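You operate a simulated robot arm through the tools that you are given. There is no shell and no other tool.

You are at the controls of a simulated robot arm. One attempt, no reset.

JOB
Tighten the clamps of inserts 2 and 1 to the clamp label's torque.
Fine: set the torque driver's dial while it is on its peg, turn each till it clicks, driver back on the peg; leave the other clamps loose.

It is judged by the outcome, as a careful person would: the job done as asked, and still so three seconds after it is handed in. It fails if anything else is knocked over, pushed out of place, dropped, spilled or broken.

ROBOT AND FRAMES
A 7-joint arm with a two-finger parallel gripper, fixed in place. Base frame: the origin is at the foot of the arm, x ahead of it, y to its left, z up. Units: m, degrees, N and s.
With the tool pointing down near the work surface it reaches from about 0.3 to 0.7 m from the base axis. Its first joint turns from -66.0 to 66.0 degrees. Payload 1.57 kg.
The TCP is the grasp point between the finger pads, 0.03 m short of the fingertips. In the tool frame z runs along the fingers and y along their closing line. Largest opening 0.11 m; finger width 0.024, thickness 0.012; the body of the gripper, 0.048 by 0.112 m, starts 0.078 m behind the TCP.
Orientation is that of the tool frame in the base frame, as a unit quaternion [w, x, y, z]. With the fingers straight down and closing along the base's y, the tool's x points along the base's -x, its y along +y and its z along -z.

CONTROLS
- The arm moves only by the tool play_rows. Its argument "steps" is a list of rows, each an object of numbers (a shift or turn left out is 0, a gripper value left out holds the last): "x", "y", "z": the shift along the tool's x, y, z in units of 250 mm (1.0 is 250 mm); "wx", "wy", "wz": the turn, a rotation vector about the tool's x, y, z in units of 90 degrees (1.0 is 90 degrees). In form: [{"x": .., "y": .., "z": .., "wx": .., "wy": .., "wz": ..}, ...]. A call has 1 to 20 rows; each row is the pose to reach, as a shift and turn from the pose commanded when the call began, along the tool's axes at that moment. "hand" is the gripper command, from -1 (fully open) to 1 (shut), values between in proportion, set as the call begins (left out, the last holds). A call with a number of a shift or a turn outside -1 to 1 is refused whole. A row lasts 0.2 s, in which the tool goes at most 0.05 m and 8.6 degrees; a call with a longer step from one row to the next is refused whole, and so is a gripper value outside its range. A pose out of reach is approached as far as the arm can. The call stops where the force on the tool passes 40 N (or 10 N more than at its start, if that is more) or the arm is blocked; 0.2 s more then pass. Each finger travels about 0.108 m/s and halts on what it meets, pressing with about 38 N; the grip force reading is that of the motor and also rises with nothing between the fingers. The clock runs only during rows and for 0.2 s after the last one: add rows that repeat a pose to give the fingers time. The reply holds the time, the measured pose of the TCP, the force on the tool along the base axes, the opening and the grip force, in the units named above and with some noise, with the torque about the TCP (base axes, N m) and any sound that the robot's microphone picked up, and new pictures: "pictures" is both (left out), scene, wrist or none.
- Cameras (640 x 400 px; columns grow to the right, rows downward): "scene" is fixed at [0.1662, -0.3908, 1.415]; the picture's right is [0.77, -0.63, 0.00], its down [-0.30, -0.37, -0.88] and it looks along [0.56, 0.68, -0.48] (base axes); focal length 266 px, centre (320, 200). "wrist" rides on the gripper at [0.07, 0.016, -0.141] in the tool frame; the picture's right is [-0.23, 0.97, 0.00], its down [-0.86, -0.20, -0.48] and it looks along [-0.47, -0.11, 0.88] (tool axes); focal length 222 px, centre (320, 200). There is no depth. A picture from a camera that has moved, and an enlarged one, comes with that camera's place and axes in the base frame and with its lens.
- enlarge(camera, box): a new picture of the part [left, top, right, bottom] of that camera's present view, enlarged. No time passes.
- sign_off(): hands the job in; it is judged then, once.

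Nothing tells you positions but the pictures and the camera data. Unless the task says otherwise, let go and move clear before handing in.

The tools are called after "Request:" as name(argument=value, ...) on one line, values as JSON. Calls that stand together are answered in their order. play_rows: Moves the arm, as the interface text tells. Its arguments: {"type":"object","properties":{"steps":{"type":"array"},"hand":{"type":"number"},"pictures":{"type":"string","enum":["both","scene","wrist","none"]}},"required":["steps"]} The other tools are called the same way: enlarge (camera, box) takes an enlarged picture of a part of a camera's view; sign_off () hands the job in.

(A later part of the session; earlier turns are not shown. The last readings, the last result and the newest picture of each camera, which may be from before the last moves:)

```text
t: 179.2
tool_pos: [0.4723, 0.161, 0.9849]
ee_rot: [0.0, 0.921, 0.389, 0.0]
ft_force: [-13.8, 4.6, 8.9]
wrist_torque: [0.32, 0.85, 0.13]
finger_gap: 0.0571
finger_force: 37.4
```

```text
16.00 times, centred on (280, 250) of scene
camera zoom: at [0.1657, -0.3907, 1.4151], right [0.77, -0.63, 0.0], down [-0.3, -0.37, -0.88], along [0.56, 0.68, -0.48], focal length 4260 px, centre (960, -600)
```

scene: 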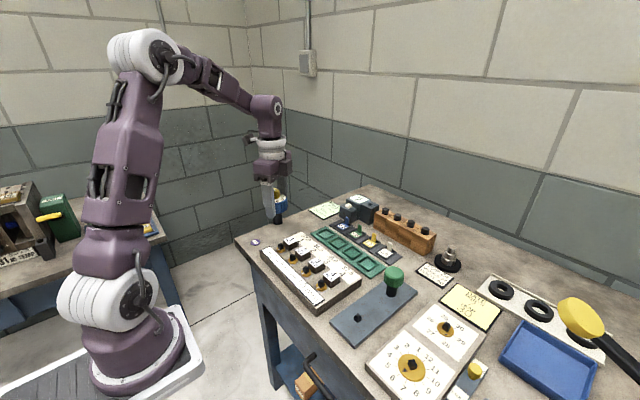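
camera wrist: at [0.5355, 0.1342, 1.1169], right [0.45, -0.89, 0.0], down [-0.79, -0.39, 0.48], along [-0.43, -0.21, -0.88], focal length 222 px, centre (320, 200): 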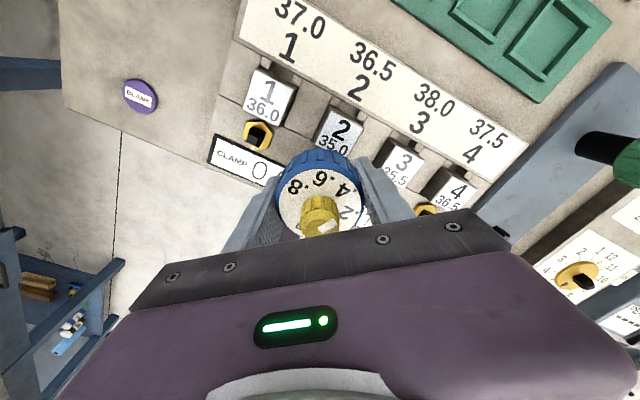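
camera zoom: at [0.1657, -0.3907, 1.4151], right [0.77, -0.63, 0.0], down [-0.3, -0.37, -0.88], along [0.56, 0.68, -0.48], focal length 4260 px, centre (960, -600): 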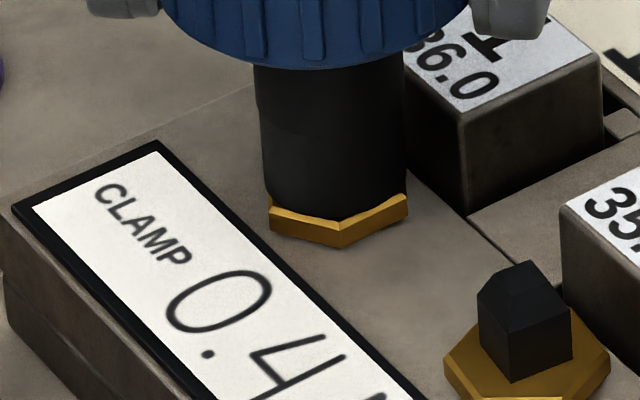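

Request:
play_rows(steps=[{"wz": 0.08}, {"wz": 0.16}, {"wz": 0.24}], pictures="none")

Request:
play_rows(steps=[{"wz": -0.05}, {"wz": -0.1}, {"wz": -0.15}, {"wz": -0.2}, {"wz": -0.25}, {"wz": -0.3}, {"wz": -0.35}, {"wz": -0.4}], pictures="none")

Request:
enlarge(camera="scene", box=[272, 245, 288, 255])

```text
t: 180.0
tool_pos: [0.4723, 0.162, 0.984]
ee_rot: [0.0, 0.978, 0.209, -0.001]
ft_force: [-18.5, 8.8, 8.9]
wrist_torque: [0.5, 1.0, 0.34]
finger_gap: 0.0568
finger_force: 37.2
```

```text
t: 181.8
tool_pos: [0.4729, 0.1621, 0.9843]
ee_rot: [0.0, 0.865, 0.502, 0.0]
ft_force: [-9.6, 11.5, -14.8]
wrist_torque: [0.78, 0.31, -0.25]
finger_gap: 0.0569
finger_force: 37.9
```

```text
16.00 times, centred on (280, 250) of scene
camera zoom: at [0.1662, -0.3904, 1.4151], right [0.77, -0.63, 0.0], down [-0.3, -0.37, -0.88], along [0.56, 0.68, -0.48], focal length 4260 px, centre (960, -600)
```

zoom: 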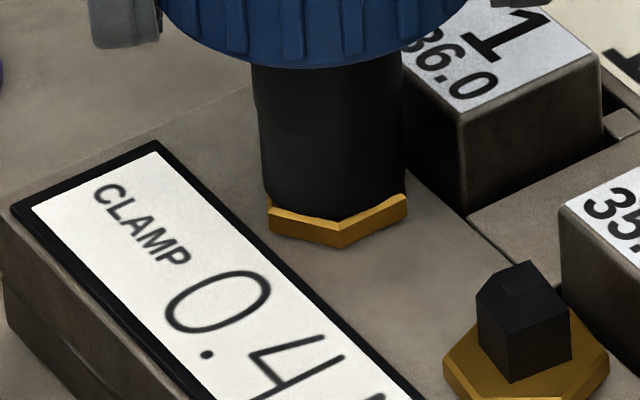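

Still silent both ways (CW 0.34 Nm). I'll wind the hand back and run a sweep of turning speeds on clamp 1, fully seated, to see if a click can be heard at some speed.

Request:
play_rows(steps=[{"z": 0}, {"z": 0}, {"wz": -0.09}, {"wz": -0.18}, {"wz": -0.27}, {"wz": -0.36}, {"wz": -0.45}, {"wz": -0.54}, {"wz": -0.63}, {"wz": -0.72}, {"wz": -0.81}, {"wz": -0.9}, {"wz": -0.99}, {"wz": -0.99}], hand=-0.45, pictures="none")

Request:
play_rows(steps=[{"wz": -0.09}, {"wz": -0.18}, {"wz": -0.27}, {"wz": -0.36}, {"wz": -0.45}, {"wz": -0.54}, {"wz": -0.63}, {"wz": -0.72}, {"wz": -0.81}, {"wz": -0.9}, {"wz": -0.99}, {"wz": -0.99}], pictures="none")

Request:
enlarge(camera="wrist", box=[250, 100, 400, 220])

Request:
enlarge(camera="scene", box=[250, 195, 310, 265])

```text
t: 184.8
tool_pos: [0.4731, 0.1612, 0.9841]
ee_rot: [-0.001, 0.265, 0.964, -0.001]
ft_force: [-0.3, 0.8, -0.6]
wrist_torque: [-0.02, -0.03, -0.06]
finger_gap: 0.08
finger_force: 0.2
```

```text
t: 187.4
tool_pos: [0.4721, 0.1611, 0.9846]
ee_rot: [0.001, -0.489, 0.873, 0.0]
ft_force: [-0.2, -0.6, 0.6]
wrist_torque: [0.0, -0.01, -0.02]
finger_gap: 0.0798
finger_force: 0.1
```

```text
3.33 times, centred on (325, 160) of wrist
camera zoom: at [0.4221, 0.1114, 1.1273], right [-0.71, 0.7, 0.0], down [0.62, 0.63, 0.48], along [0.34, 0.34, -0.88], focal length 740 px, centre (303, 333)
```

zoom: 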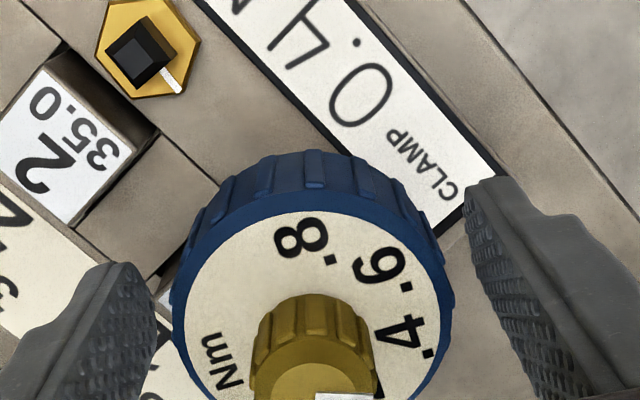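

```text
5.71 times, centred on (280, 230) of scene
camera zoom: at [0.1662, -0.3908, 1.415], right [0.77, -0.63, 0.0], down [-0.3, -0.37, -0.88], along [0.56, 0.68, -0.48], focal length 1522 px, centre (549, 29)
```

zoom: 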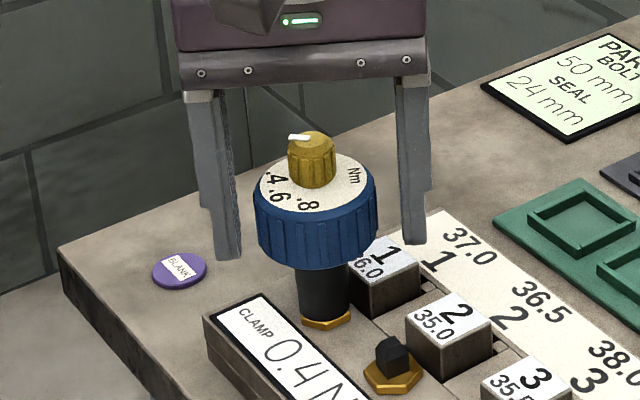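

Request:
play_rows(steps=[{"z": 0}, {"z": 0}, {"z": 0}], hand=1, pictures="none")

Request:
play_rows(steps=[{"wz": 0.04}, {"wz": 0.08}, {"wz": 0.12}, {"wz": 0.16}, {"wz": 0.2}, {"wz": 0.24}, {"wz": 0.28}, {"wz": 0.32}, {"wz": 0.36}, {"wz": 0.4}, {"wz": 0.44}, {"wz": 0.48}, {"wz": 0.52}, {"wz": 0.56}, {"wz": 0.6}, {"wz": 0.64}, {"wz": 0.68}, {"wz": 0.72}, {"wz": 0.76}, {"wz": 0.8}], pictures="none")

Request:
play_rows(steps=[{"wz": 0.002}, {"wz": 0.005}, {"wz": 0.01}, {"wz": 0.02}, {"wz": 0.035}, {"wz": 0.055}, {"wz": 0.08}, {"wz": 0.11}, {"wz": 0.145}, {"wz": 0.185}, {"wz": 0.23}, {"wz": 0.28}, {"wz": 0.335}, {"wz": 0.395}, {"wz": 0.46}, {"wz": 0.53}, {"wz": 0.605}, {"wz": 0.685}, {"wz": 0.77}, {"wz": 0.86}], pictures="none")

Request:
enlarge(camera="scene", box=[272, 245, 288, 255])

```text
t: 188.2
tool_pos: [0.4722, 0.1607, 0.9843]
ee_rot: [0.0, -0.487, 0.873, 0.0]
ft_force: [-3.8, 2.3, 2.4]
wrist_torque: [0.19, 0.24, 0.04]
finger_gap: 0.0569
finger_force: 38.1
```

```text
t: 192.4
tool_pos: [0.4728, 0.1619, 0.9847]
ee_rot: [0.0, 0.119, 0.993, 0.0]
ft_force: [-8.7, 11.1, -9.4]
wrist_torque: [0.47, 0.39, 0.32]
finger_gap: 0.0569
finger_force: 37.6
```

```text
t: 196.6
tool_pos: [0.4714, 0.1616, 0.985]
ee_rot: [0.0, 0.714, 0.7, -0.001]
ft_force: [-16.6, 1.2, 8.6]
wrist_torque: [-0.24, 1.1, 0.25]
finger_gap: 0.0569
finger_force: 38.7
```

```text
16.00 times, centred on (280, 250) of scene
camera zoom: at [0.1657, -0.3908, 1.4151], right [0.77, -0.63, 0.0], down [-0.3, -0.37, -0.88], along [0.56, 0.68, -0.48], focal length 4260 px, centre (960, -600)
```

zoom: 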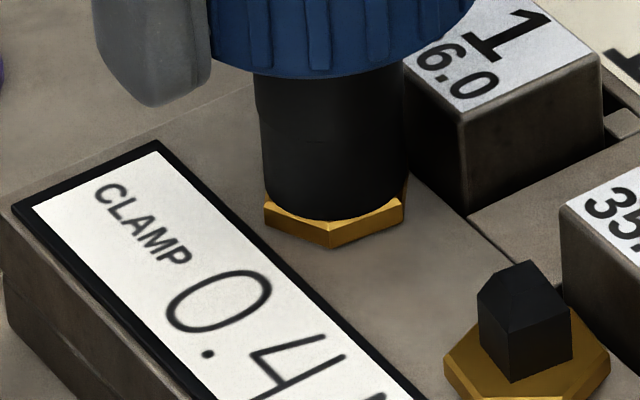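

No click at any speed. I'll try short single-row nudges from a relaxed state, reading after each one.

Request:
play_rows(steps=[{"z": 0}, {"z": 0}, {"z": 0}, {"z": 0}, {"z": 0}], pictures="none")

Request:
play_rows(steps=[{"wz": 0.04}], pictures="none")

Request:
play_rows(steps=[{"wz": 0.095}], pictures="none")

Request:
play_rows(steps=[{"wz": 0.095}], pictures="none")

Request:
play_rows(steps=[{"wz": 0.095}], pictures="none")

```text
t: 197.8
tool_pos: [0.4726, 0.1605, 0.9859]
ee_rot: [0.0, 0.713, 0.701, 0.0]
ft_force: [-17.1, -0.6, 6.7]
wrist_torque: [-0.23, 1.03, 0.14]
finger_gap: 0.0568
finger_force: 37.7
```

```text
t: 198.2
tool_pos: [0.4722, 0.1619, 0.9838]
ee_rot: [-0.001, 0.736, 0.677, -0.001]
ft_force: [-17.6, -2.1, 3.7]
wrist_torque: [-0.35, 1.06, 0.22]
finger_gap: 0.0569
finger_force: 37.9
```

```text
t: 198.6
tool_pos: [0.4718, 0.1619, 0.9833]
ee_rot: [0.0, 0.784, 0.621, -0.001]
ft_force: [-17.6, -1.9, 5.3]
wrist_torque: [-0.42, 1.27, 0.28]
finger_gap: 0.0568
finger_force: 37.8
```

```text
t: 199.0
tool_pos: [0.4721, 0.1607, 0.9839]
ee_rot: [-0.001, 0.828, 0.561, 0.0]
ft_force: [-16.3, 1.2, -3.1]
wrist_torque: [-0.19, 1.12, 0.33]
finger_gap: 0.0569
finger_force: 37.7
```

```text
t: 199.4
tool_pos: [0.4717, 0.161, 0.9841]
ee_rot: [0.0, 0.867, 0.498, -0.001]
ft_force: [-19.4, 1.0, -5.8]
wrist_torque: [-0.18, 1.3, 0.38]
finger_gap: 0.057
finger_force: 38.3
```

Interesting: the torque builds with each nudge (0.22 → 0.38). I'll continue nudging.

Request:
play_rows(steps=[{"wz": 0.095}], pictures="none")

Request:
play_rows(steps=[{"wz": 0.095}], pictures="none")

Request:
play_rows(steps=[{"wz": 0.095}], pictures="none")

Request:
play_rows(steps=[{"wz": 0.095}], pictures="none")

Request:
enlarge(camera="scene", box=[272, 245, 288, 255])

```text
t: 199.8
tool_pos: [0.472, 0.1616, 0.9844]
ee_rot: [-0.001, 0.902, 0.432, -0.001]
ft_force: [-20.5, 1.3, -5.0]
wrist_torque: [-0.1, 1.36, 0.38]
finger_gap: 0.0571
finger_force: 38.1
```

```text
t: 200.2
tool_pos: [0.4708, 0.1623, 0.9848]
ee_rot: [-0.002, 0.932, 0.363, -0.002]
ft_force: [-20.8, 3.6, -5.3]
wrist_torque: [-0.03, 1.46, 0.33]
finger_gap: 0.0571
finger_force: 37.7
```

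```text
t: 200.6
tool_pos: [0.4704, 0.1615, 0.9859]
ee_rot: [0.0, 0.956, 0.293, -0.001]
ft_force: [-20.0, 2.0, -2.8]
wrist_torque: [-0.02, 1.32, 0.34]
finger_gap: 0.0571
finger_force: 38.3
```

```text
t: 201.0
tool_pos: [0.4709, 0.1608, 0.985]
ee_rot: [-0.001, 0.975, 0.22, -0.001]
ft_force: [-19.4, 7.0, -1.7]
wrist_torque: [0.21, 1.34, 0.31]
finger_gap: 0.0569
finger_force: 38.2
```

```text
16.00 times, centred on (280, 250) of scene
camera zoom: at [0.1658, -0.3906, 1.4151], right [0.77, -0.63, 0.0], down [-0.3, -0.37, -0.88], along [0.56, 0.68, -0.48], focal length 4260 px, centre (960, -600)
```

zoom: 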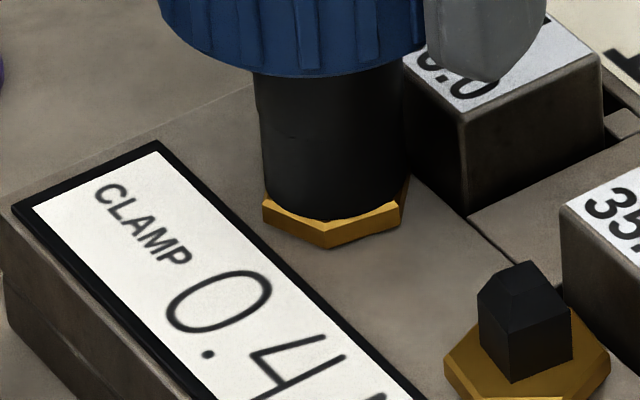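

It saturates around 0.35 Nm with no click. I'll take the driver back to the peg to probe the clutch more carefully; first relax, lift off, and read clamp 1's angle.

Request:
play_rows(steps=[{"z": 0}, {"z": 0}, {"z": 0}, {"z": 0}, {"z": -0.02}, {"z": -0.05}, {"z": -0.09}, {"z": -0.13}, {"z": -0.18}, {"z": -0.24}, {"z": -0.3}, {"z": -0.36}, {"z": -0.36}], pictures="none")

Request:
enlarge(camera="wrist", box=[306, 122, 338, 142])

Request:
enlarge(camera="scene", box=[262, 230, 312, 270])

```text
t: 203.8
tool_pos: [0.4718, 0.1609, 1.0752]
ee_rot: [0.0, 0.975, 0.222, -0.001]
ft_force: [-0.2, -0.9, -2.1]
wrist_torque: [0.01, 0.0, 0.05]
finger_gap: 0.0567
finger_force: 38.0
```

```text
16.00 times, centred on (322, 132) of wrist
camera zoom: at [0.5425, 0.1775, 1.2176], right [0.22, -0.98, 0.0], down [-0.86, -0.19, 0.48], along [-0.47, -0.1, -0.88], focal length 3554 px, centre (288, 1288)
```

zoom: 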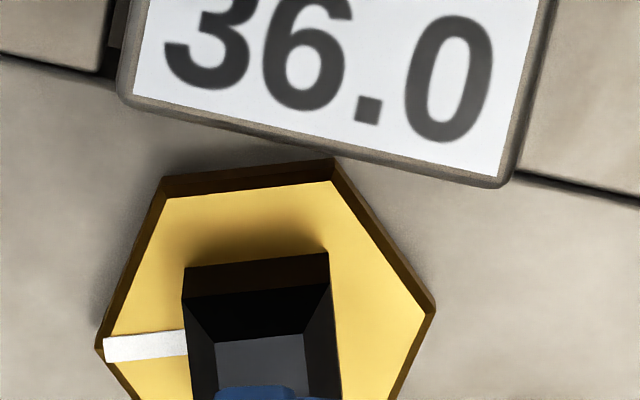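

```text
10.00 times, centred on (287, 250) of scene
camera zoom: at [0.1662, -0.3908, 1.415], right [0.77, -0.63, 0.0], down [-0.3, -0.37, -0.88], along [0.56, 0.68, -0.48], focal length 2663 px, centre (650, -300)
```

zoom: 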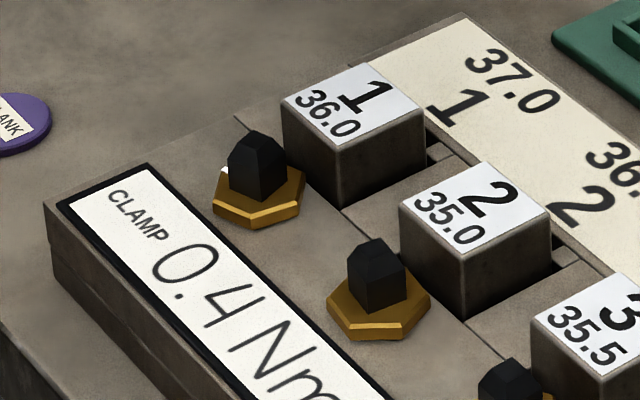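

Clamp 1 sits at about 72°. I'll turn the hand so the socket squares up with the peg (yaw ≈ +8°) and carry the driver back above the peg.

Request:
play_rows(steps=[{"wz": -0.09}, {"wz": -0.18}, {"wz": -0.27}, {"wz": -0.36}, {"wz": -0.45}, {"wz": -0.54}, {"wz": -0.63}, {"wz": -0.72}, {"wz": -0.81}, {"wz": -0.9}, {"wz": -0.9}], pictures="none")

Request:
play_rows(steps=[{"wz": -0.09}, {"wz": -0.18}, {"wz": -0.27}, {"wz": -0.36}, {"wz": -0.45}, {"wz": -0.54}, {"wz": -0.63}, {"wz": -0.72}, {"wz": -0.81}, {"wz": -0.9056}, {"wz": -0.9056}], pictures="none")

Request:
play_rows(steps=[{"x": 0.01, "y": -0.1}, {"x": 0.02, "y": -0.25}, {"x": 0.035, "y": -0.4}, {"x": 0.05, "y": -0.55}, {"x": 0.065, "y": -0.7}, {"x": 0.08, "y": -0.85}, {"x": 0.095, "y": -1.0}, {"x": 0.095, "y": -1.0}], pictures="none")

Request:
play_rows(steps=[{"x": 0.01, "y": -0.1, "z": 0.04}, {"x": 0.0174, "y": -0.1856, "z": 0.1016}, {"x": 0.0174, "y": -0.1856, "z": 0.1016}, {"x": 0.0174, "y": -0.1856, "z": 0.1016}], pictures="none")

Request:
enlarge(camera="wrist", box=[306, 122, 338, 142])

Request:
enlarge(camera="scene", box=[315, 220, 415, 340])

```text
t: 206.2
tool_pos: [0.4726, 0.1619, 1.0742]
ee_rot: [0.0, 0.597, 0.802, 0.001]
ft_force: [-0.5, 1.1, -0.5]
wrist_torque: [-0.05, 0.0, -0.01]
finger_gap: 0.0568
finger_force: 38.2
```

```text
t: 208.6
tool_pos: [0.472, 0.1607, 1.0731]
ee_rot: [0.0, -0.072, 0.997, 0.0]
ft_force: [0.0, 0.1, -2.1]
wrist_torque: [0.01, 0.01, -0.02]
finger_gap: 0.0571
finger_force: 38.1
```

```text
t: 210.4
tool_pos: [0.4856, -0.0897, 1.0739]
ee_rot: [-0.001, -0.071, 0.997, 0.0]
ft_force: [-0.1, 0.5, -1.8]
wrist_torque: [0.0, 0.0, -0.02]
finger_gap: 0.0572
finger_force: 38.4
```

```text
t: 211.4
tool_pos: [0.4862, -0.1369, 1.0503]
ee_rot: [0.0, -0.07, 0.998, -0.001]
ft_force: [-0.3, 0.4, -1.8]
wrist_torque: [-0.04, -0.01, -0.02]
finger_gap: 0.0565
finger_force: 38.6
```

```text
16.00 times, centred on (322, 132) of wrist
camera zoom: at [0.4158, -0.1289, 1.1924], right [0.09, 1.0, 0.0], down [0.87, -0.08, 0.48], along [0.48, -0.04, -0.88], focal length 3554 px, centre (288, 1288)
```

zoom: 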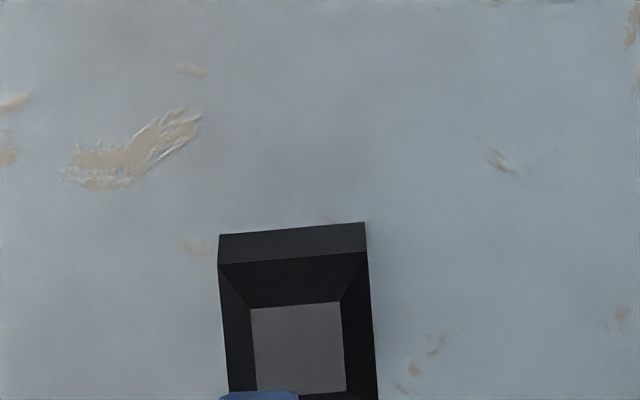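

```text
3.33 times, centred on (365, 280) of scene
camera zoom: at [0.1662, -0.3908, 1.415], right [0.77, -0.63, 0.0], down [-0.3, -0.37, -0.88], along [0.56, 0.68, -0.48], focal length 888 px, centre (170, -67)
```

zoom: 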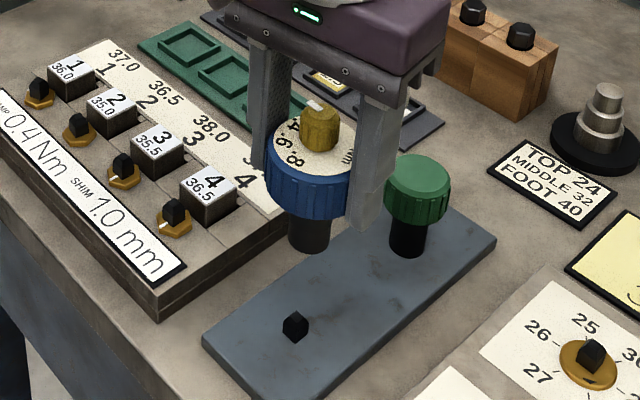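

The peg appears at the same angle as clamp 1's post did, slightly offset. I'll correct by about 2 mm and lower onto the peg gently.

Request:
play_rows(steps=[{"x": 0.004, "y": 0.0088}, {"x": 0.004, "y": 0.0088, "z": 0.06}, {"x": 0.004, "y": 0.0088, "z": 0.12}, {"x": 0.004, "y": 0.0088, "z": 0.18}, {"x": 0.004, "y": 0.0088, "z": 0.24}, {"x": 0.004, "y": 0.0088, "z": 0.265}, {"x": 0.004, "y": 0.0088, "z": 0.28}, {"x": 0.004, "y": 0.0088, "z": 0.295}, {"x": 0.004, "y": 0.0088, "z": 0.31}, {"x": 0.004, "y": 0.0088, "z": 0.325}, {"x": 0.004, "y": 0.0088, "z": 0.34}, {"x": 0.004, "y": 0.0088, "z": 0.35}, {"x": 0.004, "y": 0.0088, "z": 0.35}], pictures="none")

Request:
enlarge(camera="scene", box=[325, 250, 405, 335])

```text
t: 214.2
tool_pos: [0.484, -0.1348, 0.9616]
ee_rot: [0.0, -0.07, 0.998, 0.0]
ft_force: [-1.0, -10.1, 2.4]
wrist_torque: [-0.67, 0.11, 0.05]
finger_gap: 0.0572
finger_force: 37.6
```

```text
4.71 times, centred on (365, 292) of scene
camera zoom: at [0.1661, -0.3911, 1.415], right [0.77, -0.63, 0.0], down [-0.3, -0.37, -0.88], along [0.56, 0.68, -0.48], focal length 1253 px, centre (108, -235)
```

zoom: 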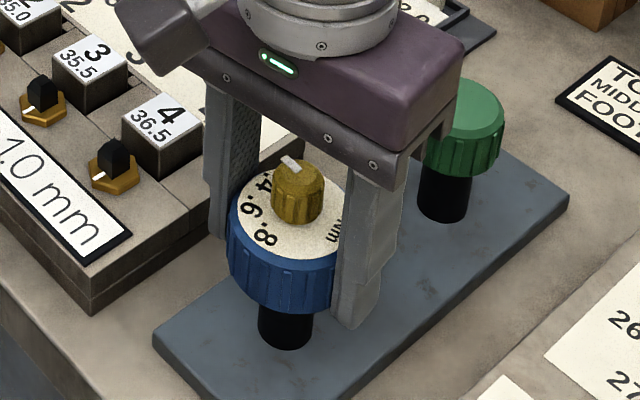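

Seated on the peg. I'll relieve the small side load and test turning clockwise at full speed here.

Request:
play_rows(steps=[{"y": -0.004, "z": 0.004}, {"y": -0.004, "z": 0.006}, {"y": -0.004, "z": 0.006}], pictures="none")

Request:
play_rows(steps=[{"wz": 0.095}, {"wz": 0.19}, {"wz": 0.285}, {"wz": 0.38}, {"wz": 0.475}, {"wz": 0.57}, {"wz": 0.665}, {"wz": 0.76}], pictures="both")

```text
t: 215.0
tool_pos: [0.4855, -0.1352, 0.9613]
ee_rot: [0.0, -0.07, 0.998, 0.001]
ft_force: [1.6, -0.4, 2.0]
wrist_torque: [0.03, -0.05, 0.06]
finger_gap: 0.0568
finger_force: 38.0
```

```text
t: 216.8
tool_pos: [0.4851, -0.1358, 0.9609]
ee_rot: [0.0, 0.504, 0.864, -0.001]
ft_force: [-4.2, 9.1, 24.5]
wrist_torque: [0.38, 0.23, 0.24]
finger_gap: 0.0571
finger_force: 37.8
camera wrist: at [0.465, -0.0656, 1.1031], right [0.96, 0.28, 0.0], down [0.25, -0.84, 0.48], along [0.13, -0.46, -0.88], focal length 222 px, centre (320, 200)
```

scene: 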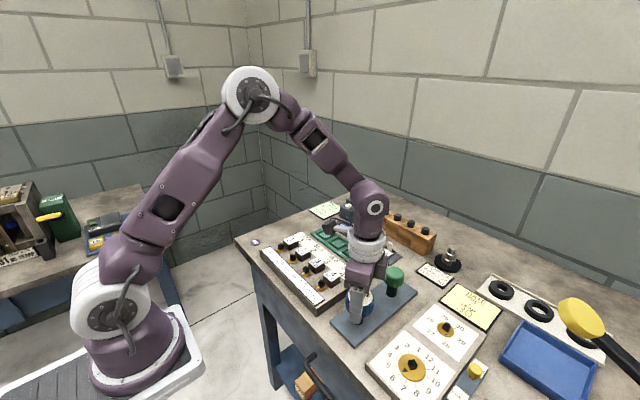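
wrist: 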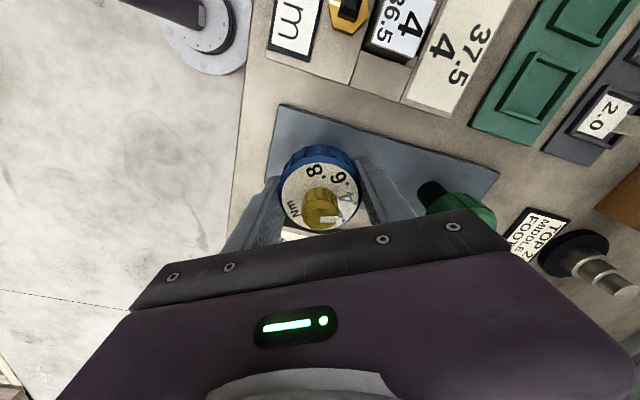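

Silent on the peg too. One remaining idea is that the torque never quite reaches the set value; I can check by temporarily setting a lower value. I'll release, rise to the knob, and turn the dial down to about .3.

Request:
play_rows(steps=[{"z": 0}, {"z": 0}, {"y": 0.004, "z": -0.05}, {"x": -0.0015, "y": 0.0075, "z": -0.1}, {"x": -0.0015, "y": 0.0075, "z": -0.15}, {"x": -0.0015, "y": 0.0075, "z": -0.18}, {"x": -0.0015, "y": 0.0075, "z": -0.18}], hand=-0.45, pictures="none")

Request:
enlarge(camera="wrist", box=[284, 125, 356, 197])

Request:
enlarge(camera="scene", box=[340, 275, 380, 305])

```text
t: 218.4
tool_pos: [0.4881, -0.1341, 1.0054]
ee_rot: [0.0, 0.502, 0.865, 0.0]
ft_force: [1.6, -1.2, 0.0]
wrist_torque: [-0.01, 0.02, -0.01]
finger_gap: 0.0798
finger_force: 0.1
```

```text
5.56 times, centred on (320, 161) of wrist
camera zoom: at [0.4673, -0.0651, 1.148], right [0.96, 0.28, 0.0], down [0.25, -0.84, 0.48], along [0.14, -0.46, -0.88], focal length 1234 px, centre (320, 417)
```

zoom: 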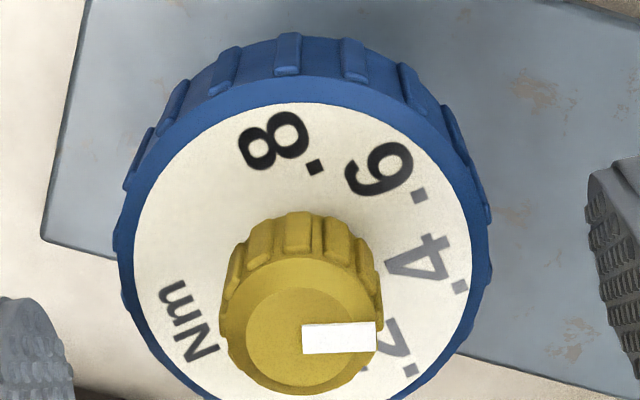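

```text
13.33 times, centred on (360, 290) of scene
camera zoom: at [0.1662, -0.3908, 1.415], right [0.77, -0.63, 0.0], down [-0.3, -0.37, -0.88], along [0.56, 0.68, -0.48], focal length 3550 px, centre (-213, -1000)
```

zoom: 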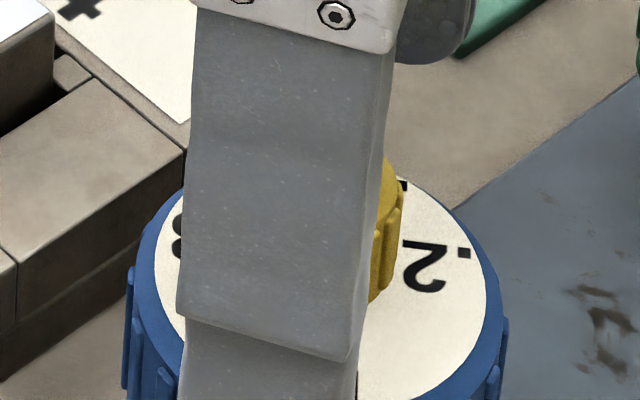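

Let me get the hand out of the scene camera's way and re-measure the dial more precisely with bigger zooms.

Request:
play_rows(steps=[{"z": -0.08}, {"z": -0.16, "wz": -0.09}, {"z": -0.2, "wz": -0.18}, {"z": -0.2, "wz": -0.27}, {"z": -0.2, "wz": -0.36}, {"z": -0.2, "wz": -0.45}, {"z": -0.2, "wz": -0.54}, {"z": -0.2, "wz": -0.63}, {"z": -0.2, "wz": -0.67}, {"z": -0.2, "wz": -0.67}], pictures="none")

Request:
enlarge(camera="scene", box=[344, 280, 376, 306])

Request:
enlarge(camera="wrist", box=[296, 112, 344, 152])

```text
t: 220.6
tool_pos: [0.4871, -0.1334, 1.0536]
ee_rot: [0.001, 0.0, 1.0, 0.0]
ft_force: [0.0, 0.9, -0.2]
wrist_torque: [0.01, 0.02, 0.0]
finger_gap: 0.08
finger_force: 0.0
```

```text
15.38 times, centred on (360, 293) of scene
camera zoom: at [0.1662, -0.3908, 1.415], right [0.77, -0.63, 0.0], down [-0.3, -0.37, -0.88], along [0.56, 0.68, -0.48], focal length 4097 px, centre (-295, -1231)
```

zoom: 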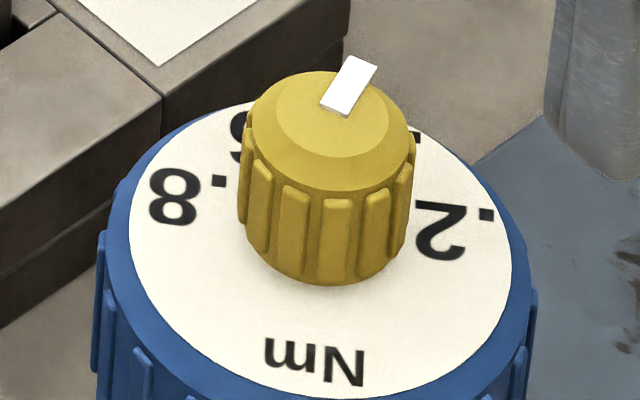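

```text
10.00 times, centred on (320, 132) of wrist
camera zoom: at [0.4172, -0.1169, 1.1974], right [0.23, 0.97, 0.0], down [0.86, -0.2, 0.48], along [0.47, -0.11, -0.88], focal length 2221 px, centre (320, 880)
```

zoom: 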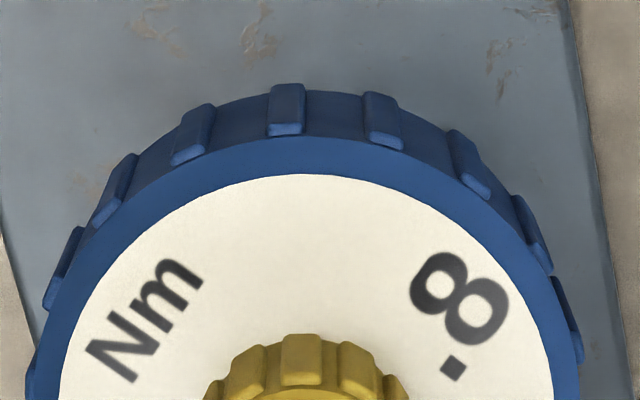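

The dial reads about .39–.40. Before finishing, I want to check how firmly the clamps actually hold, by trying to break clamp 1 loose with a higher dial setting and then redo it cleanly. I'll set the dial to .8 on the peg.

Request:
play_rows(steps=[{"wz": 0.09}, {"wz": 0.18}, {"wz": 0.27}, {"wz": 0.36}, {"wz": 0.45}, {"wz": 0.54}, {"wz": 0.555, "z": 0.06}, {"wz": 0.555, "z": 0.12}, {"wz": 0.555, "z": 0.17}, {"wz": 0.555, "z": 0.192}, {"wz": 0.555, "z": 0.192}], hand=0.0, pictures="none")

Request:
play_rows(steps=[{"z": 0}, {"z": 0}, {"z": 0}], hand=1, pictures="none")

Request:
play_rows(steps=[{"wz": -0.08}, {"wz": -0.16}, {"wz": -0.24}, {"wz": -0.32}, {"wz": -0.4}, {"wz": -0.48}, {"wz": -0.56}, {"wz": -0.64}, {"wz": -0.72}, {"wz": -0.8}, {"wz": -0.88}, {"wz": -0.96}, {"wz": -1.0}, {"wz": -1.0}], pictures="none")

Request:
play_rows(steps=[{"z": 0}, {"z": 0}, {"z": -0.05}, {"z": -0.1}, {"z": -0.1}], hand=-0.45, pictures="none")

Request:
enlarge(camera="wrist", box=[284, 110, 356, 182])

Request:
enlarge(camera="scene", box=[344, 280, 376, 306])

```text
t: 223.0
tool_pos: [0.4873, -0.1333, 1.0067]
ee_rot: [0.0, 0.423, 0.906, 0.0]
ft_force: [0.1, -1.5, 0.0]
wrist_torque: [0.01, -0.04, 0.02]
finger_gap: 0.0551
finger_force: 0.1
```

```text
t: 223.8
tool_pos: [0.4874, -0.1345, 1.008]
ee_rot: [0.001, 0.423, 0.906, 0.0]
ft_force: [-1.9, -2.1, 0.4]
wrist_torque: [-0.21, 0.2, -0.01]
finger_gap: 0.0198
finger_force: 33.6
```

```text
t: 226.8
tool_pos: [0.4879, -0.1346, 1.0072]
ee_rot: [0.001, -0.343, 0.939, 0.0]
ft_force: [-6.6, 0.2, -2.2]
wrist_torque: [0.09, 0.78, -0.01]
finger_gap: 0.0196
finger_force: 33.0
```

```text
t: 228.0
tool_pos: [0.4873, -0.1341, 1.0326]
ee_rot: [0.0, -0.342, 0.94, 0.0]
ft_force: [0.2, 0.0, 0.0]
wrist_torque: [-0.01, 0.0, 0.01]
finger_gap: 0.0798
finger_force: 0.0
```

```text
5.56 times, centred on (320, 146) of wrist
camera zoom: at [0.423, -0.1657, 1.1751], right [-0.45, 0.89, 0.0], down [0.78, 0.4, 0.48], along [0.43, 0.22, -0.88], focal length 1234 px, centre (320, 500)
```

zoom: 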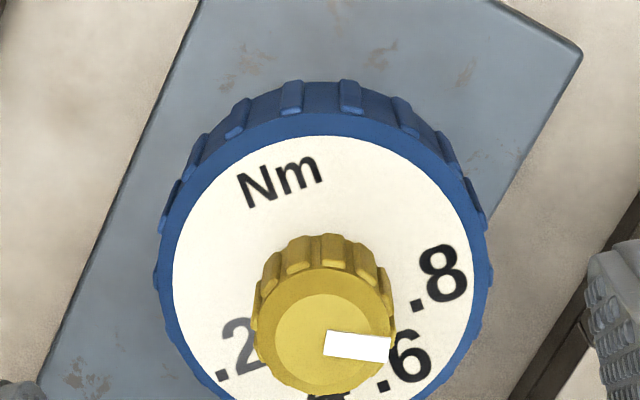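

```text
15.38 times, centred on (360, 293) of scene
camera zoom: at [0.1662, -0.3908, 1.415], right [0.77, -0.63, 0.0], down [-0.3, -0.37, -0.88], along [0.56, 0.68, -0.48], focal length 4097 px, centre (-295, -1231)
```

zoom: 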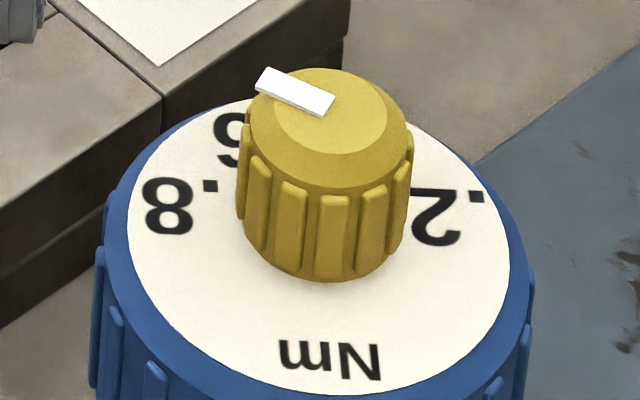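

The dial is now near .8. I'll swing the open hand to a low yaw (−127°) for counter-clockwise travel, drop to the handle and grip it.

Request:
play_rows(steps=[{"wz": 0.09}, {"wz": 0.18}, {"wz": 0.27}, {"wz": 0.36}, {"wz": 0.45}, {"wz": 0.54}, {"wz": 0.63}, {"wz": 0.72}, {"wz": 0.81}, {"wz": 0.9}, {"wz": 0.93}, {"wz": 0.93}], pictures="none")

Request:
play_rows(steps=[{"wz": 0.09}, {"wz": 0.18}, {"wz": 0.27}, {"wz": 0.36}, {"wz": 0.45}, {"wz": 0.54}, {"wz": 0.63}, {"wz": 0.72}, {"wz": 0.81}, {"wz": 0.9}, {"wz": 0.93}, {"wz": 0.93, "z": 0.07}, {"wz": 0.93, "z": 0.14}, {"wz": 0.93, "z": 0.21}, {"wz": 0.93, "z": 0.27}, {"wz": 0.93, "z": 0.287}, {"wz": 0.93, "z": 0.287}], pictures="none")

Request:
play_rows(steps=[{"z": 0}, {"z": 0}, {"z": 0}], hand=1, pictures="none")

Request:
play_rows(steps=[{"z": -0.02}, {"z": -0.05}, {"z": -0.09}, {"z": -0.14}, {"z": -0.2}, {"z": -0.26}, {"z": -0.32}, {"z": -0.36}, {"z": -0.36}], pictures="none")

Request:
enlarge(camera="wrist", box=[306, 122, 338, 142])

```text
t: 230.6
tool_pos: [0.4875, -0.1341, 1.0307]
ee_rot: [-0.001, 0.373, 0.928, 0.001]
ft_force: [-0.4, 0.3, -0.4]
wrist_torque: [-0.01, 0.01, -0.01]
finger_gap: 0.0797
finger_force: 0.0
```

```text
t: 234.2
tool_pos: [0.487, -0.1343, 0.9588]
ee_rot: [0.0, 0.896, 0.444, 0.0]
ft_force: [0.4, 0.6, 0.2]
wrist_torque: [-0.01, 0.02, 0.0]
finger_gap: 0.0799
finger_force: 0.1
```

```text
t: 235.0
tool_pos: [0.4891, -0.1345, 0.9599]
ee_rot: [0.0, 0.897, 0.443, 0.0]
ft_force: [-5.0, 1.4, 0.2]
wrist_torque: [0.14, 0.21, -0.01]
finger_gap: 0.057
finger_force: 38.8
```

```text
t: 237.0
tool_pos: [0.4873, -0.1356, 1.0505]
ee_rot: [0.0, 0.896, 0.444, 0.001]
ft_force: [0.1, -0.4, -1.4]
wrist_torque: [0.0, 0.0, -0.04]
finger_gap: 0.0572
finger_force: 38.2
```

```text
16.00 times, centred on (322, 132) of wrist
camera zoom: at [0.542, -0.0883, 1.1931], right [0.64, -0.77, 0.0], down [-0.68, -0.56, 0.48], along [-0.37, -0.3, -0.88], focal length 3554 px, centre (288, 1288)
```

zoom: 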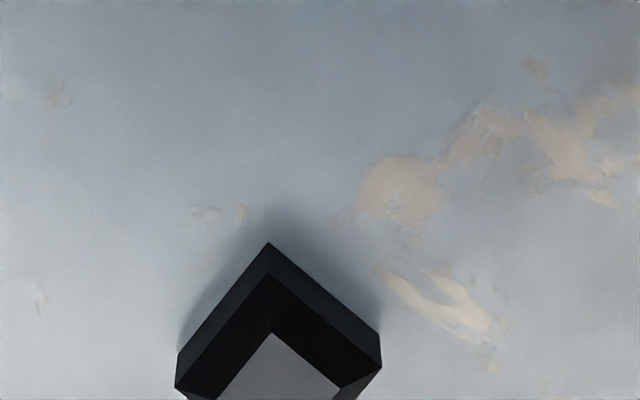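

Request:
play_rows(steps=[{"z": -0.05, "wz": -0.09}, {"z": -0.1016, "wz": -0.18}, {"z": -0.1016, "wz": -0.1944}, {"z": -0.1016, "wz": -0.1944}], pictures="none")

Request:
play_rows(steps=[{"x": 0.08, "y": -0.033}, {"x": 0.22, "y": -0.091}, {"x": 0.38, "y": -0.158}, {"x": 0.54, "y": -0.224}, {"x": 0.7, "y": -0.29}, {"x": 0.86, "y": -0.357}, {"x": 1.0, "y": -0.415}, {"x": 1.0, "y": -0.415}], pictures="none")

Request:
play_rows(steps=[{"x": 0.05, "y": -0.02}, {"x": 0.1, "y": -0.0415}, {"x": 0.1, "y": -0.0415}, {"x": 0.1, "y": -0.0415}], pictures="none")

Request:
enlarge(camera="wrist", box=[306, 122, 338, 142])

```text
t: 238.0
tool_pos: [0.4869, -0.1337, 1.0749]
ee_rot: [0.0, 0.817, 0.576, 0.001]
ft_force: [-0.6, 0.2, -2.5]
wrist_torque: [-0.01, 0.05, -0.02]
finger_gap: 0.057
finger_force: 37.6
```

```text
t: 239.8
tool_pos: [0.4764, 0.1368, 1.0731]
ee_rot: [0.0, 0.819, 0.574, -0.001]
ft_force: [0.9, -0.2, -2.5]
wrist_torque: [0.0, -0.02, -0.01]
finger_gap: 0.0574
finger_force: 38.4
```

```text
t: 240.8
tool_pos: [0.4741, 0.1634, 1.0754]
ee_rot: [0.0, 0.819, 0.574, 0.0]
ft_force: [-0.4, -0.5, -1.9]
wrist_torque: [-0.01, -0.03, 0.03]
finger_gap: 0.0571
finger_force: 38.4
```

```text
16.00 times, centred on (322, 132) of wrist
camera zoom: at [0.5134, 0.2254, 1.2183], right [0.84, -0.55, 0.0], down [-0.48, -0.74, 0.48], along [-0.26, -0.4, -0.88], focal length 3554 px, centre (288, 1288)
```

zoom: 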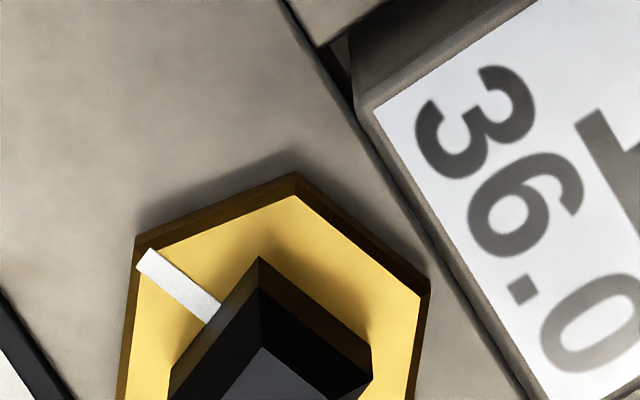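

Clamp 1's post lines up in angle and is only about 1.5 mm off. I'll correct and seat fully.

Request:
play_rows(steps=[{"x": -0.0044, "y": -0.0042}, {"x": -0.0044, "y": -0.0042, "z": 0.06}, {"x": -0.0044, "y": -0.0042, "z": 0.12}, {"x": -0.0044, "y": -0.0042, "z": 0.18}, {"x": -0.0044, "y": -0.0042, "z": 0.24}, {"x": -0.0044, "y": -0.0042, "z": 0.265}, {"x": -0.0044, "y": -0.0042, "z": 0.28}, {"x": -0.0044, "y": -0.0042, "z": 0.295}, {"x": -0.0044, "y": -0.0042, "z": 0.31}, {"x": -0.0044, "y": -0.0042, "z": 0.325}, {"x": -0.0044, "y": -0.0042, "z": 0.34}, {"x": -0.0044, "y": -0.0042, "z": 0.352}, {"x": -0.0044, "y": -0.0042, "z": 0.36}, {"x": -0.0044, "y": -0.0042, "z": 0.362}, {"x": -0.0044, "y": -0.0042, "z": 0.362}], pictures="none")

Request:
enlarge(camera="scene", box=[272, 245, 288, 255])

```text
t: 244.0
tool_pos: [0.4713, 0.1639, 0.9852]
ee_rot: [0.0, 0.819, 0.574, 0.001]
ft_force: [4.2, 11.0, 3.2]
wrist_torque: [0.71, -0.32, 0.13]
finger_gap: 0.0569
finger_force: 38.0
```

```text
16.00 times, centred on (280, 250) of scene
camera zoom: at [0.1663, -0.3905, 1.4151], right [0.77, -0.63, 0.0], down [-0.3, -0.37, -0.88], along [0.56, 0.68, -0.48], focal length 4260 px, centre (960, -600)
```

zoom: 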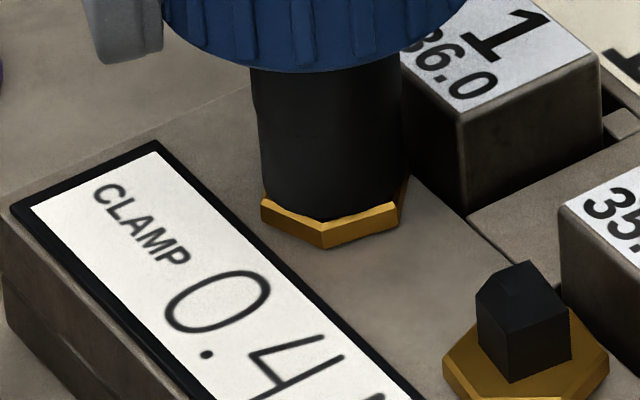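

Seated; I'll centre the side load and turn counter-clockwise to see whether clamp 1 loosens at this higher torque.

Request:
play_rows(steps=[{"x": 0.0047}, {"x": 0.0047}, {"x": 0.0047, "wz": -0.06}, {"x": 0.0047, "wz": -0.12}, {"x": 0.0047, "wz": -0.18}, {"x": 0.0047, "wz": -0.24}, {"x": 0.0047, "wz": -0.3}, {"x": 0.0047, "wz": -0.36}], pictures="none")

Request:
enlarge(camera="scene", box=[272, 245, 288, 255])

Request:
play_rows(steps=[{"wz": -0.09}, {"wz": -0.18}, {"wz": -0.27}, {"wz": -0.36}, {"wz": -0.45}, {"wz": -0.54}], pictures="none")

Request:
enlarge(camera="scene", box=[272, 245, 288, 255])

```text
t: 245.8
tool_pos: [0.4716, 0.1634, 0.9843]
ee_rot: [0.0, 0.625, 0.78, -0.001]
ft_force: [-0.8, 2.8, -9.7]
wrist_torque: [0.18, -0.05, -0.3]
finger_gap: 0.0568
finger_force: 38.6
```

```text
16.00 times, centred on (280, 250) of scene
camera zoom: at [0.1663, -0.3907, 1.4151], right [0.77, -0.63, 0.0], down [-0.3, -0.37, -0.88], along [0.56, 0.68, -0.48], focal length 4260 px, centre (960, -600)
```

zoom: 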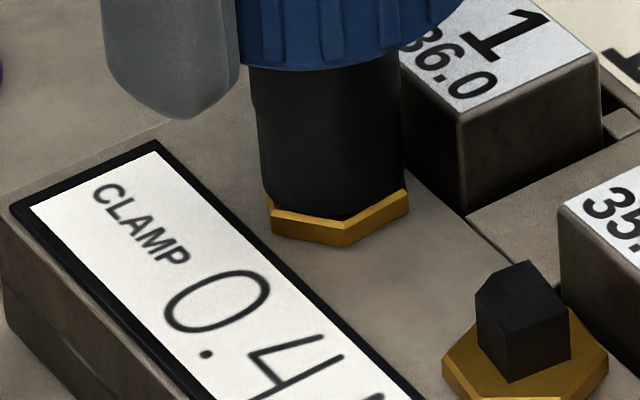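

```text
t: 247.2
tool_pos: [0.4721, 0.1639, 0.9858]
ee_rot: [0.0, 0.248, 0.969, 0.0]
ft_force: [-7.1, -4.0, -0.1]
wrist_torque: [-0.24, 0.51, -0.09]
finger_gap: 0.0569
finger_force: 38.3
```

```text
16.00 times, centred on (280, 250) of scene
camera zoom: at [0.166, -0.3909, 1.415], right [0.77, -0.63, 0.0], down [-0.3, -0.37, -0.88], along [0.56, 0.68, -0.48], focal length 4260 px, centre (960, -600)
```

zoom: 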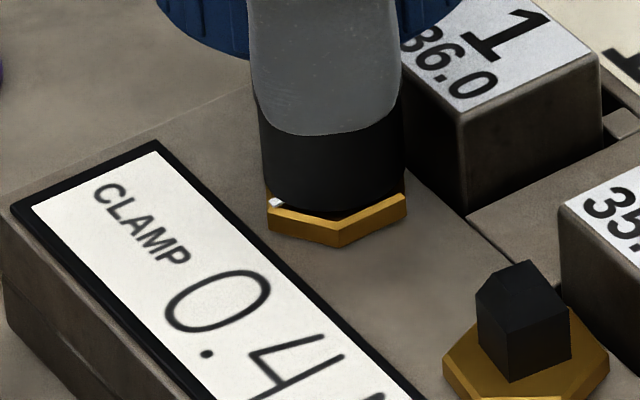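

That worked: at the higher setting clamp 1 broke loose and turned back to its starting mark. So the clamps hold a finite torque and I can redo them cleanly. I'll lift off and then do the same on clamp 2 while the dial is still high.

Request:
play_rows(steps=[{"z": 0}, {"z": 0}, {"z": 0}, {"z": 0}, {"z": -0.02}, {"z": -0.05}, {"z": -0.09}, {"z": -0.13}, {"z": -0.18}, {"z": -0.24}, {"z": -0.3}, {"z": -0.36}, {"z": -0.36}], pictures="none")

Request:
enlarge(camera="wrist", box=[306, 122, 338, 142])

Request:
enlarge(camera="scene", box=[262, 230, 312, 270])

```text
t: 250.0
tool_pos: [0.4727, 0.1627, 1.0757]
ee_rot: [0.0, 0.251, 0.968, 0.0]
ft_force: [0.4, 0.5, -1.0]
wrist_torque: [-0.01, 0.01, 0.0]
finger_gap: 0.0568
finger_force: 38.1
```

```text
16.00 times, centred on (322, 132) of wrist
camera zoom: at [0.4193, 0.2125, 1.2178], right [0.67, 0.74, 0.0], down [0.65, -0.59, 0.48], along [0.36, -0.32, -0.88], focal length 3554 px, centre (288, 1288)
```

zoom: 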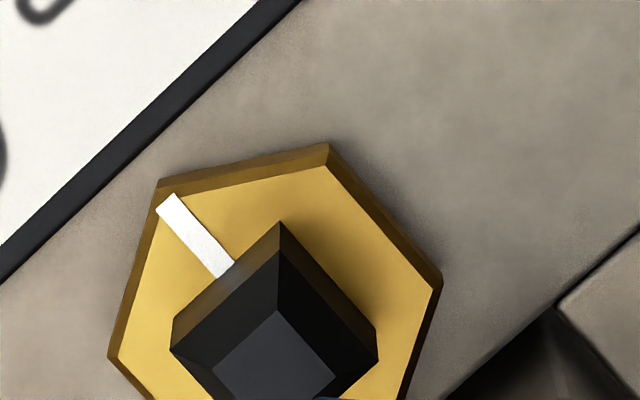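

```text
10.00 times, centred on (287, 250) of scene
camera zoom: at [0.1662, -0.3908, 1.415], right [0.77, -0.63, 0.0], down [-0.3, -0.37, -0.88], along [0.56, 0.68, -0.48], focal length 2663 px, centre (650, -300)
```

zoom: 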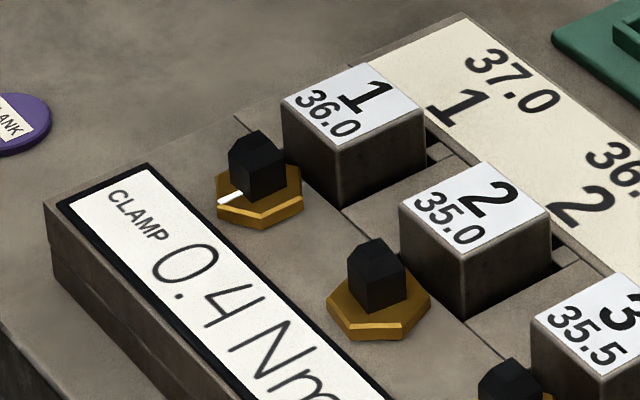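

Clamp 1's mark is back at its original position. Now over to clamp 2 with the hand turned 7° to match its post.

Request:
play_rows(steps=[{"wz": 0.04}, {"wz": 0.078}, {"wz": 0.078}], pictures="none")

Request:
play_rows(steps=[{"x": -0.04, "y": -0.06}, {"x": -0.09, "y": -0.13}, {"x": -0.1402, "y": -0.2012}, {"x": -0.1402, "y": -0.2012}, {"x": -0.1402, "y": -0.2012}], pictures="none")

Request:
enlarge(camera="wrist", box=[306, 122, 338, 142])

```text
t: 250.8
tool_pos: [0.4723, 0.1624, 1.0735]
ee_rot: [0.0, 0.309, 0.951, 0.0]
ft_force: [0.2, 0.0, -1.7]
wrist_torque: [0.01, 0.0, -0.02]
finger_gap: 0.057
finger_force: 37.7
```

```text
t: 252.0
tool_pos: [0.4718, 0.1017, 1.0728]
ee_rot: [-0.001, 0.308, 0.951, 0.0]
ft_force: [0.2, 0.0, -3.4]
wrist_torque: [0.04, -0.01, -0.01]
finger_gap: 0.0571
finger_force: 38.2
```

```text
16.00 times, centred on (322, 132) of wrist
camera zoom: at [0.4249, 0.157, 1.2166], right [0.76, 0.66, 0.0], down [0.58, -0.66, 0.48], along [0.31, -0.36, -0.88], focal length 3554 px, centre (288, 1288)
```

zoom: 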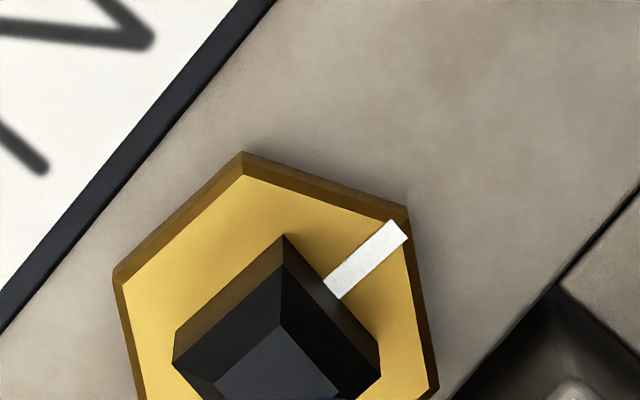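

Request:
play_rows(steps=[{"x": -0.0051}, {"x": -0.0051, "z": 0.06}, {"x": -0.0051, "z": 0.12}, {"x": -0.0051, "z": 0.18}, {"x": -0.0051, "z": 0.24}, {"x": -0.0051, "z": 0.265}, {"x": -0.0051, "z": 0.28}, {"x": -0.0051, "z": 0.295}, {"x": -0.0051, "z": 0.31}, {"x": -0.0051, "z": 0.325}, {"x": -0.0051, "z": 0.34}, {"x": -0.0051, "z": 0.352}, {"x": -0.0051, "z": 0.356}, {"x": -0.0051, "z": 0.356}], pictures="none")

Request:
play_rows(steps=[{"wz": -0.06}, {"wz": -0.12}, {"wz": -0.18}, {"wz": -0.24}, {"wz": -0.3}, {"wz": -0.36}], pictures="none")

Request:
enlarge(camera="scene", box=[286, 252, 302, 262])

Request:
play_rows(steps=[{"wz": -0.09}, {"wz": -0.18}, {"wz": -0.27}, {"wz": -0.36}, {"wz": -0.45}, {"wz": -0.54}, {"wz": -0.63}, {"wz": -0.7}], pictures="none")

Request:
enlarge(camera="scene", box=[286, 252, 302, 262])

```text
t: 255.0
tool_pos: [0.4713, 0.1001, 0.9855]
ee_rot: [0.0, 0.308, 0.951, 0.001]
ft_force: [0.5, 0.8, -2.7]
wrist_torque: [-0.01, 0.01, -0.02]
finger_gap: 0.0566
finger_force: 38.7
```

```text
t: 256.4
tool_pos: [0.4725, 0.1007, 0.9857]
ee_rot: [0.0, 0.03, 1.0, 0.0]
ft_force: [-7.9, -8.2, 2.7]
wrist_torque: [-0.33, 0.46, -0.51]
finger_gap: 0.0567
finger_force: 38.0
```

```text
16.00 times, centred on (294, 257) of scene
camera zoom: at [0.1659, -0.391, 1.415], right [0.77, -0.63, 0.0], down [-0.3, -0.37, -0.88], along [0.56, 0.68, -0.48], focal length 4260 px, centre (736, -712)
```

zoom: 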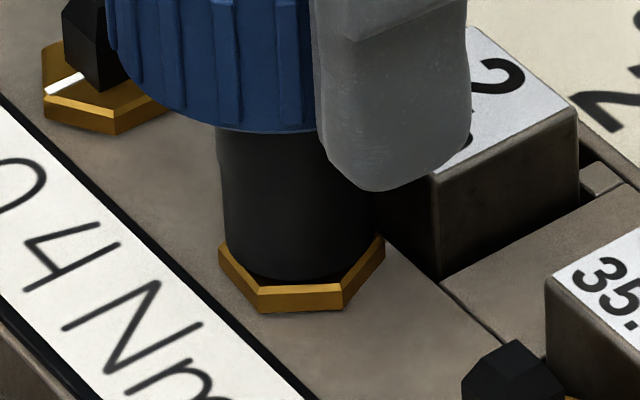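

```text
t: 258.2
tool_pos: [0.473, 0.1008, 0.9863]
ee_rot: [0.0, -0.497, 0.868, 0.001]
ft_force: [-11.7, -3.8, -2.1]
wrist_torque: [-0.07, 0.64, -0.48]
finger_gap: 0.0568
finger_force: 38.0
```

```text
16.00 times, centred on (294, 257) of scene
camera zoom: at [0.166, -0.3909, 1.415], right [0.77, -0.63, 0.0], down [-0.3, -0.37, -0.88], along [0.56, 0.68, -0.48], focal length 4260 px, centre (736, -712)
```

zoom: 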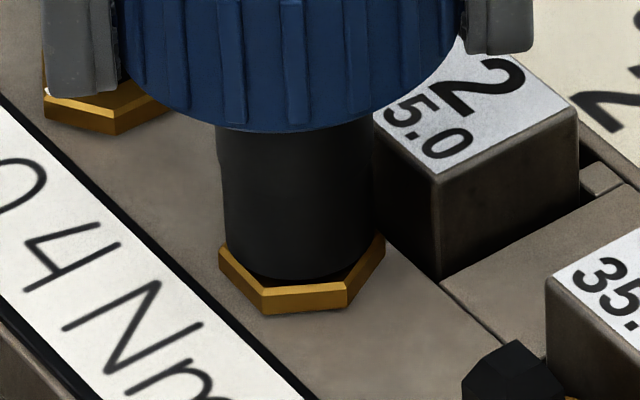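

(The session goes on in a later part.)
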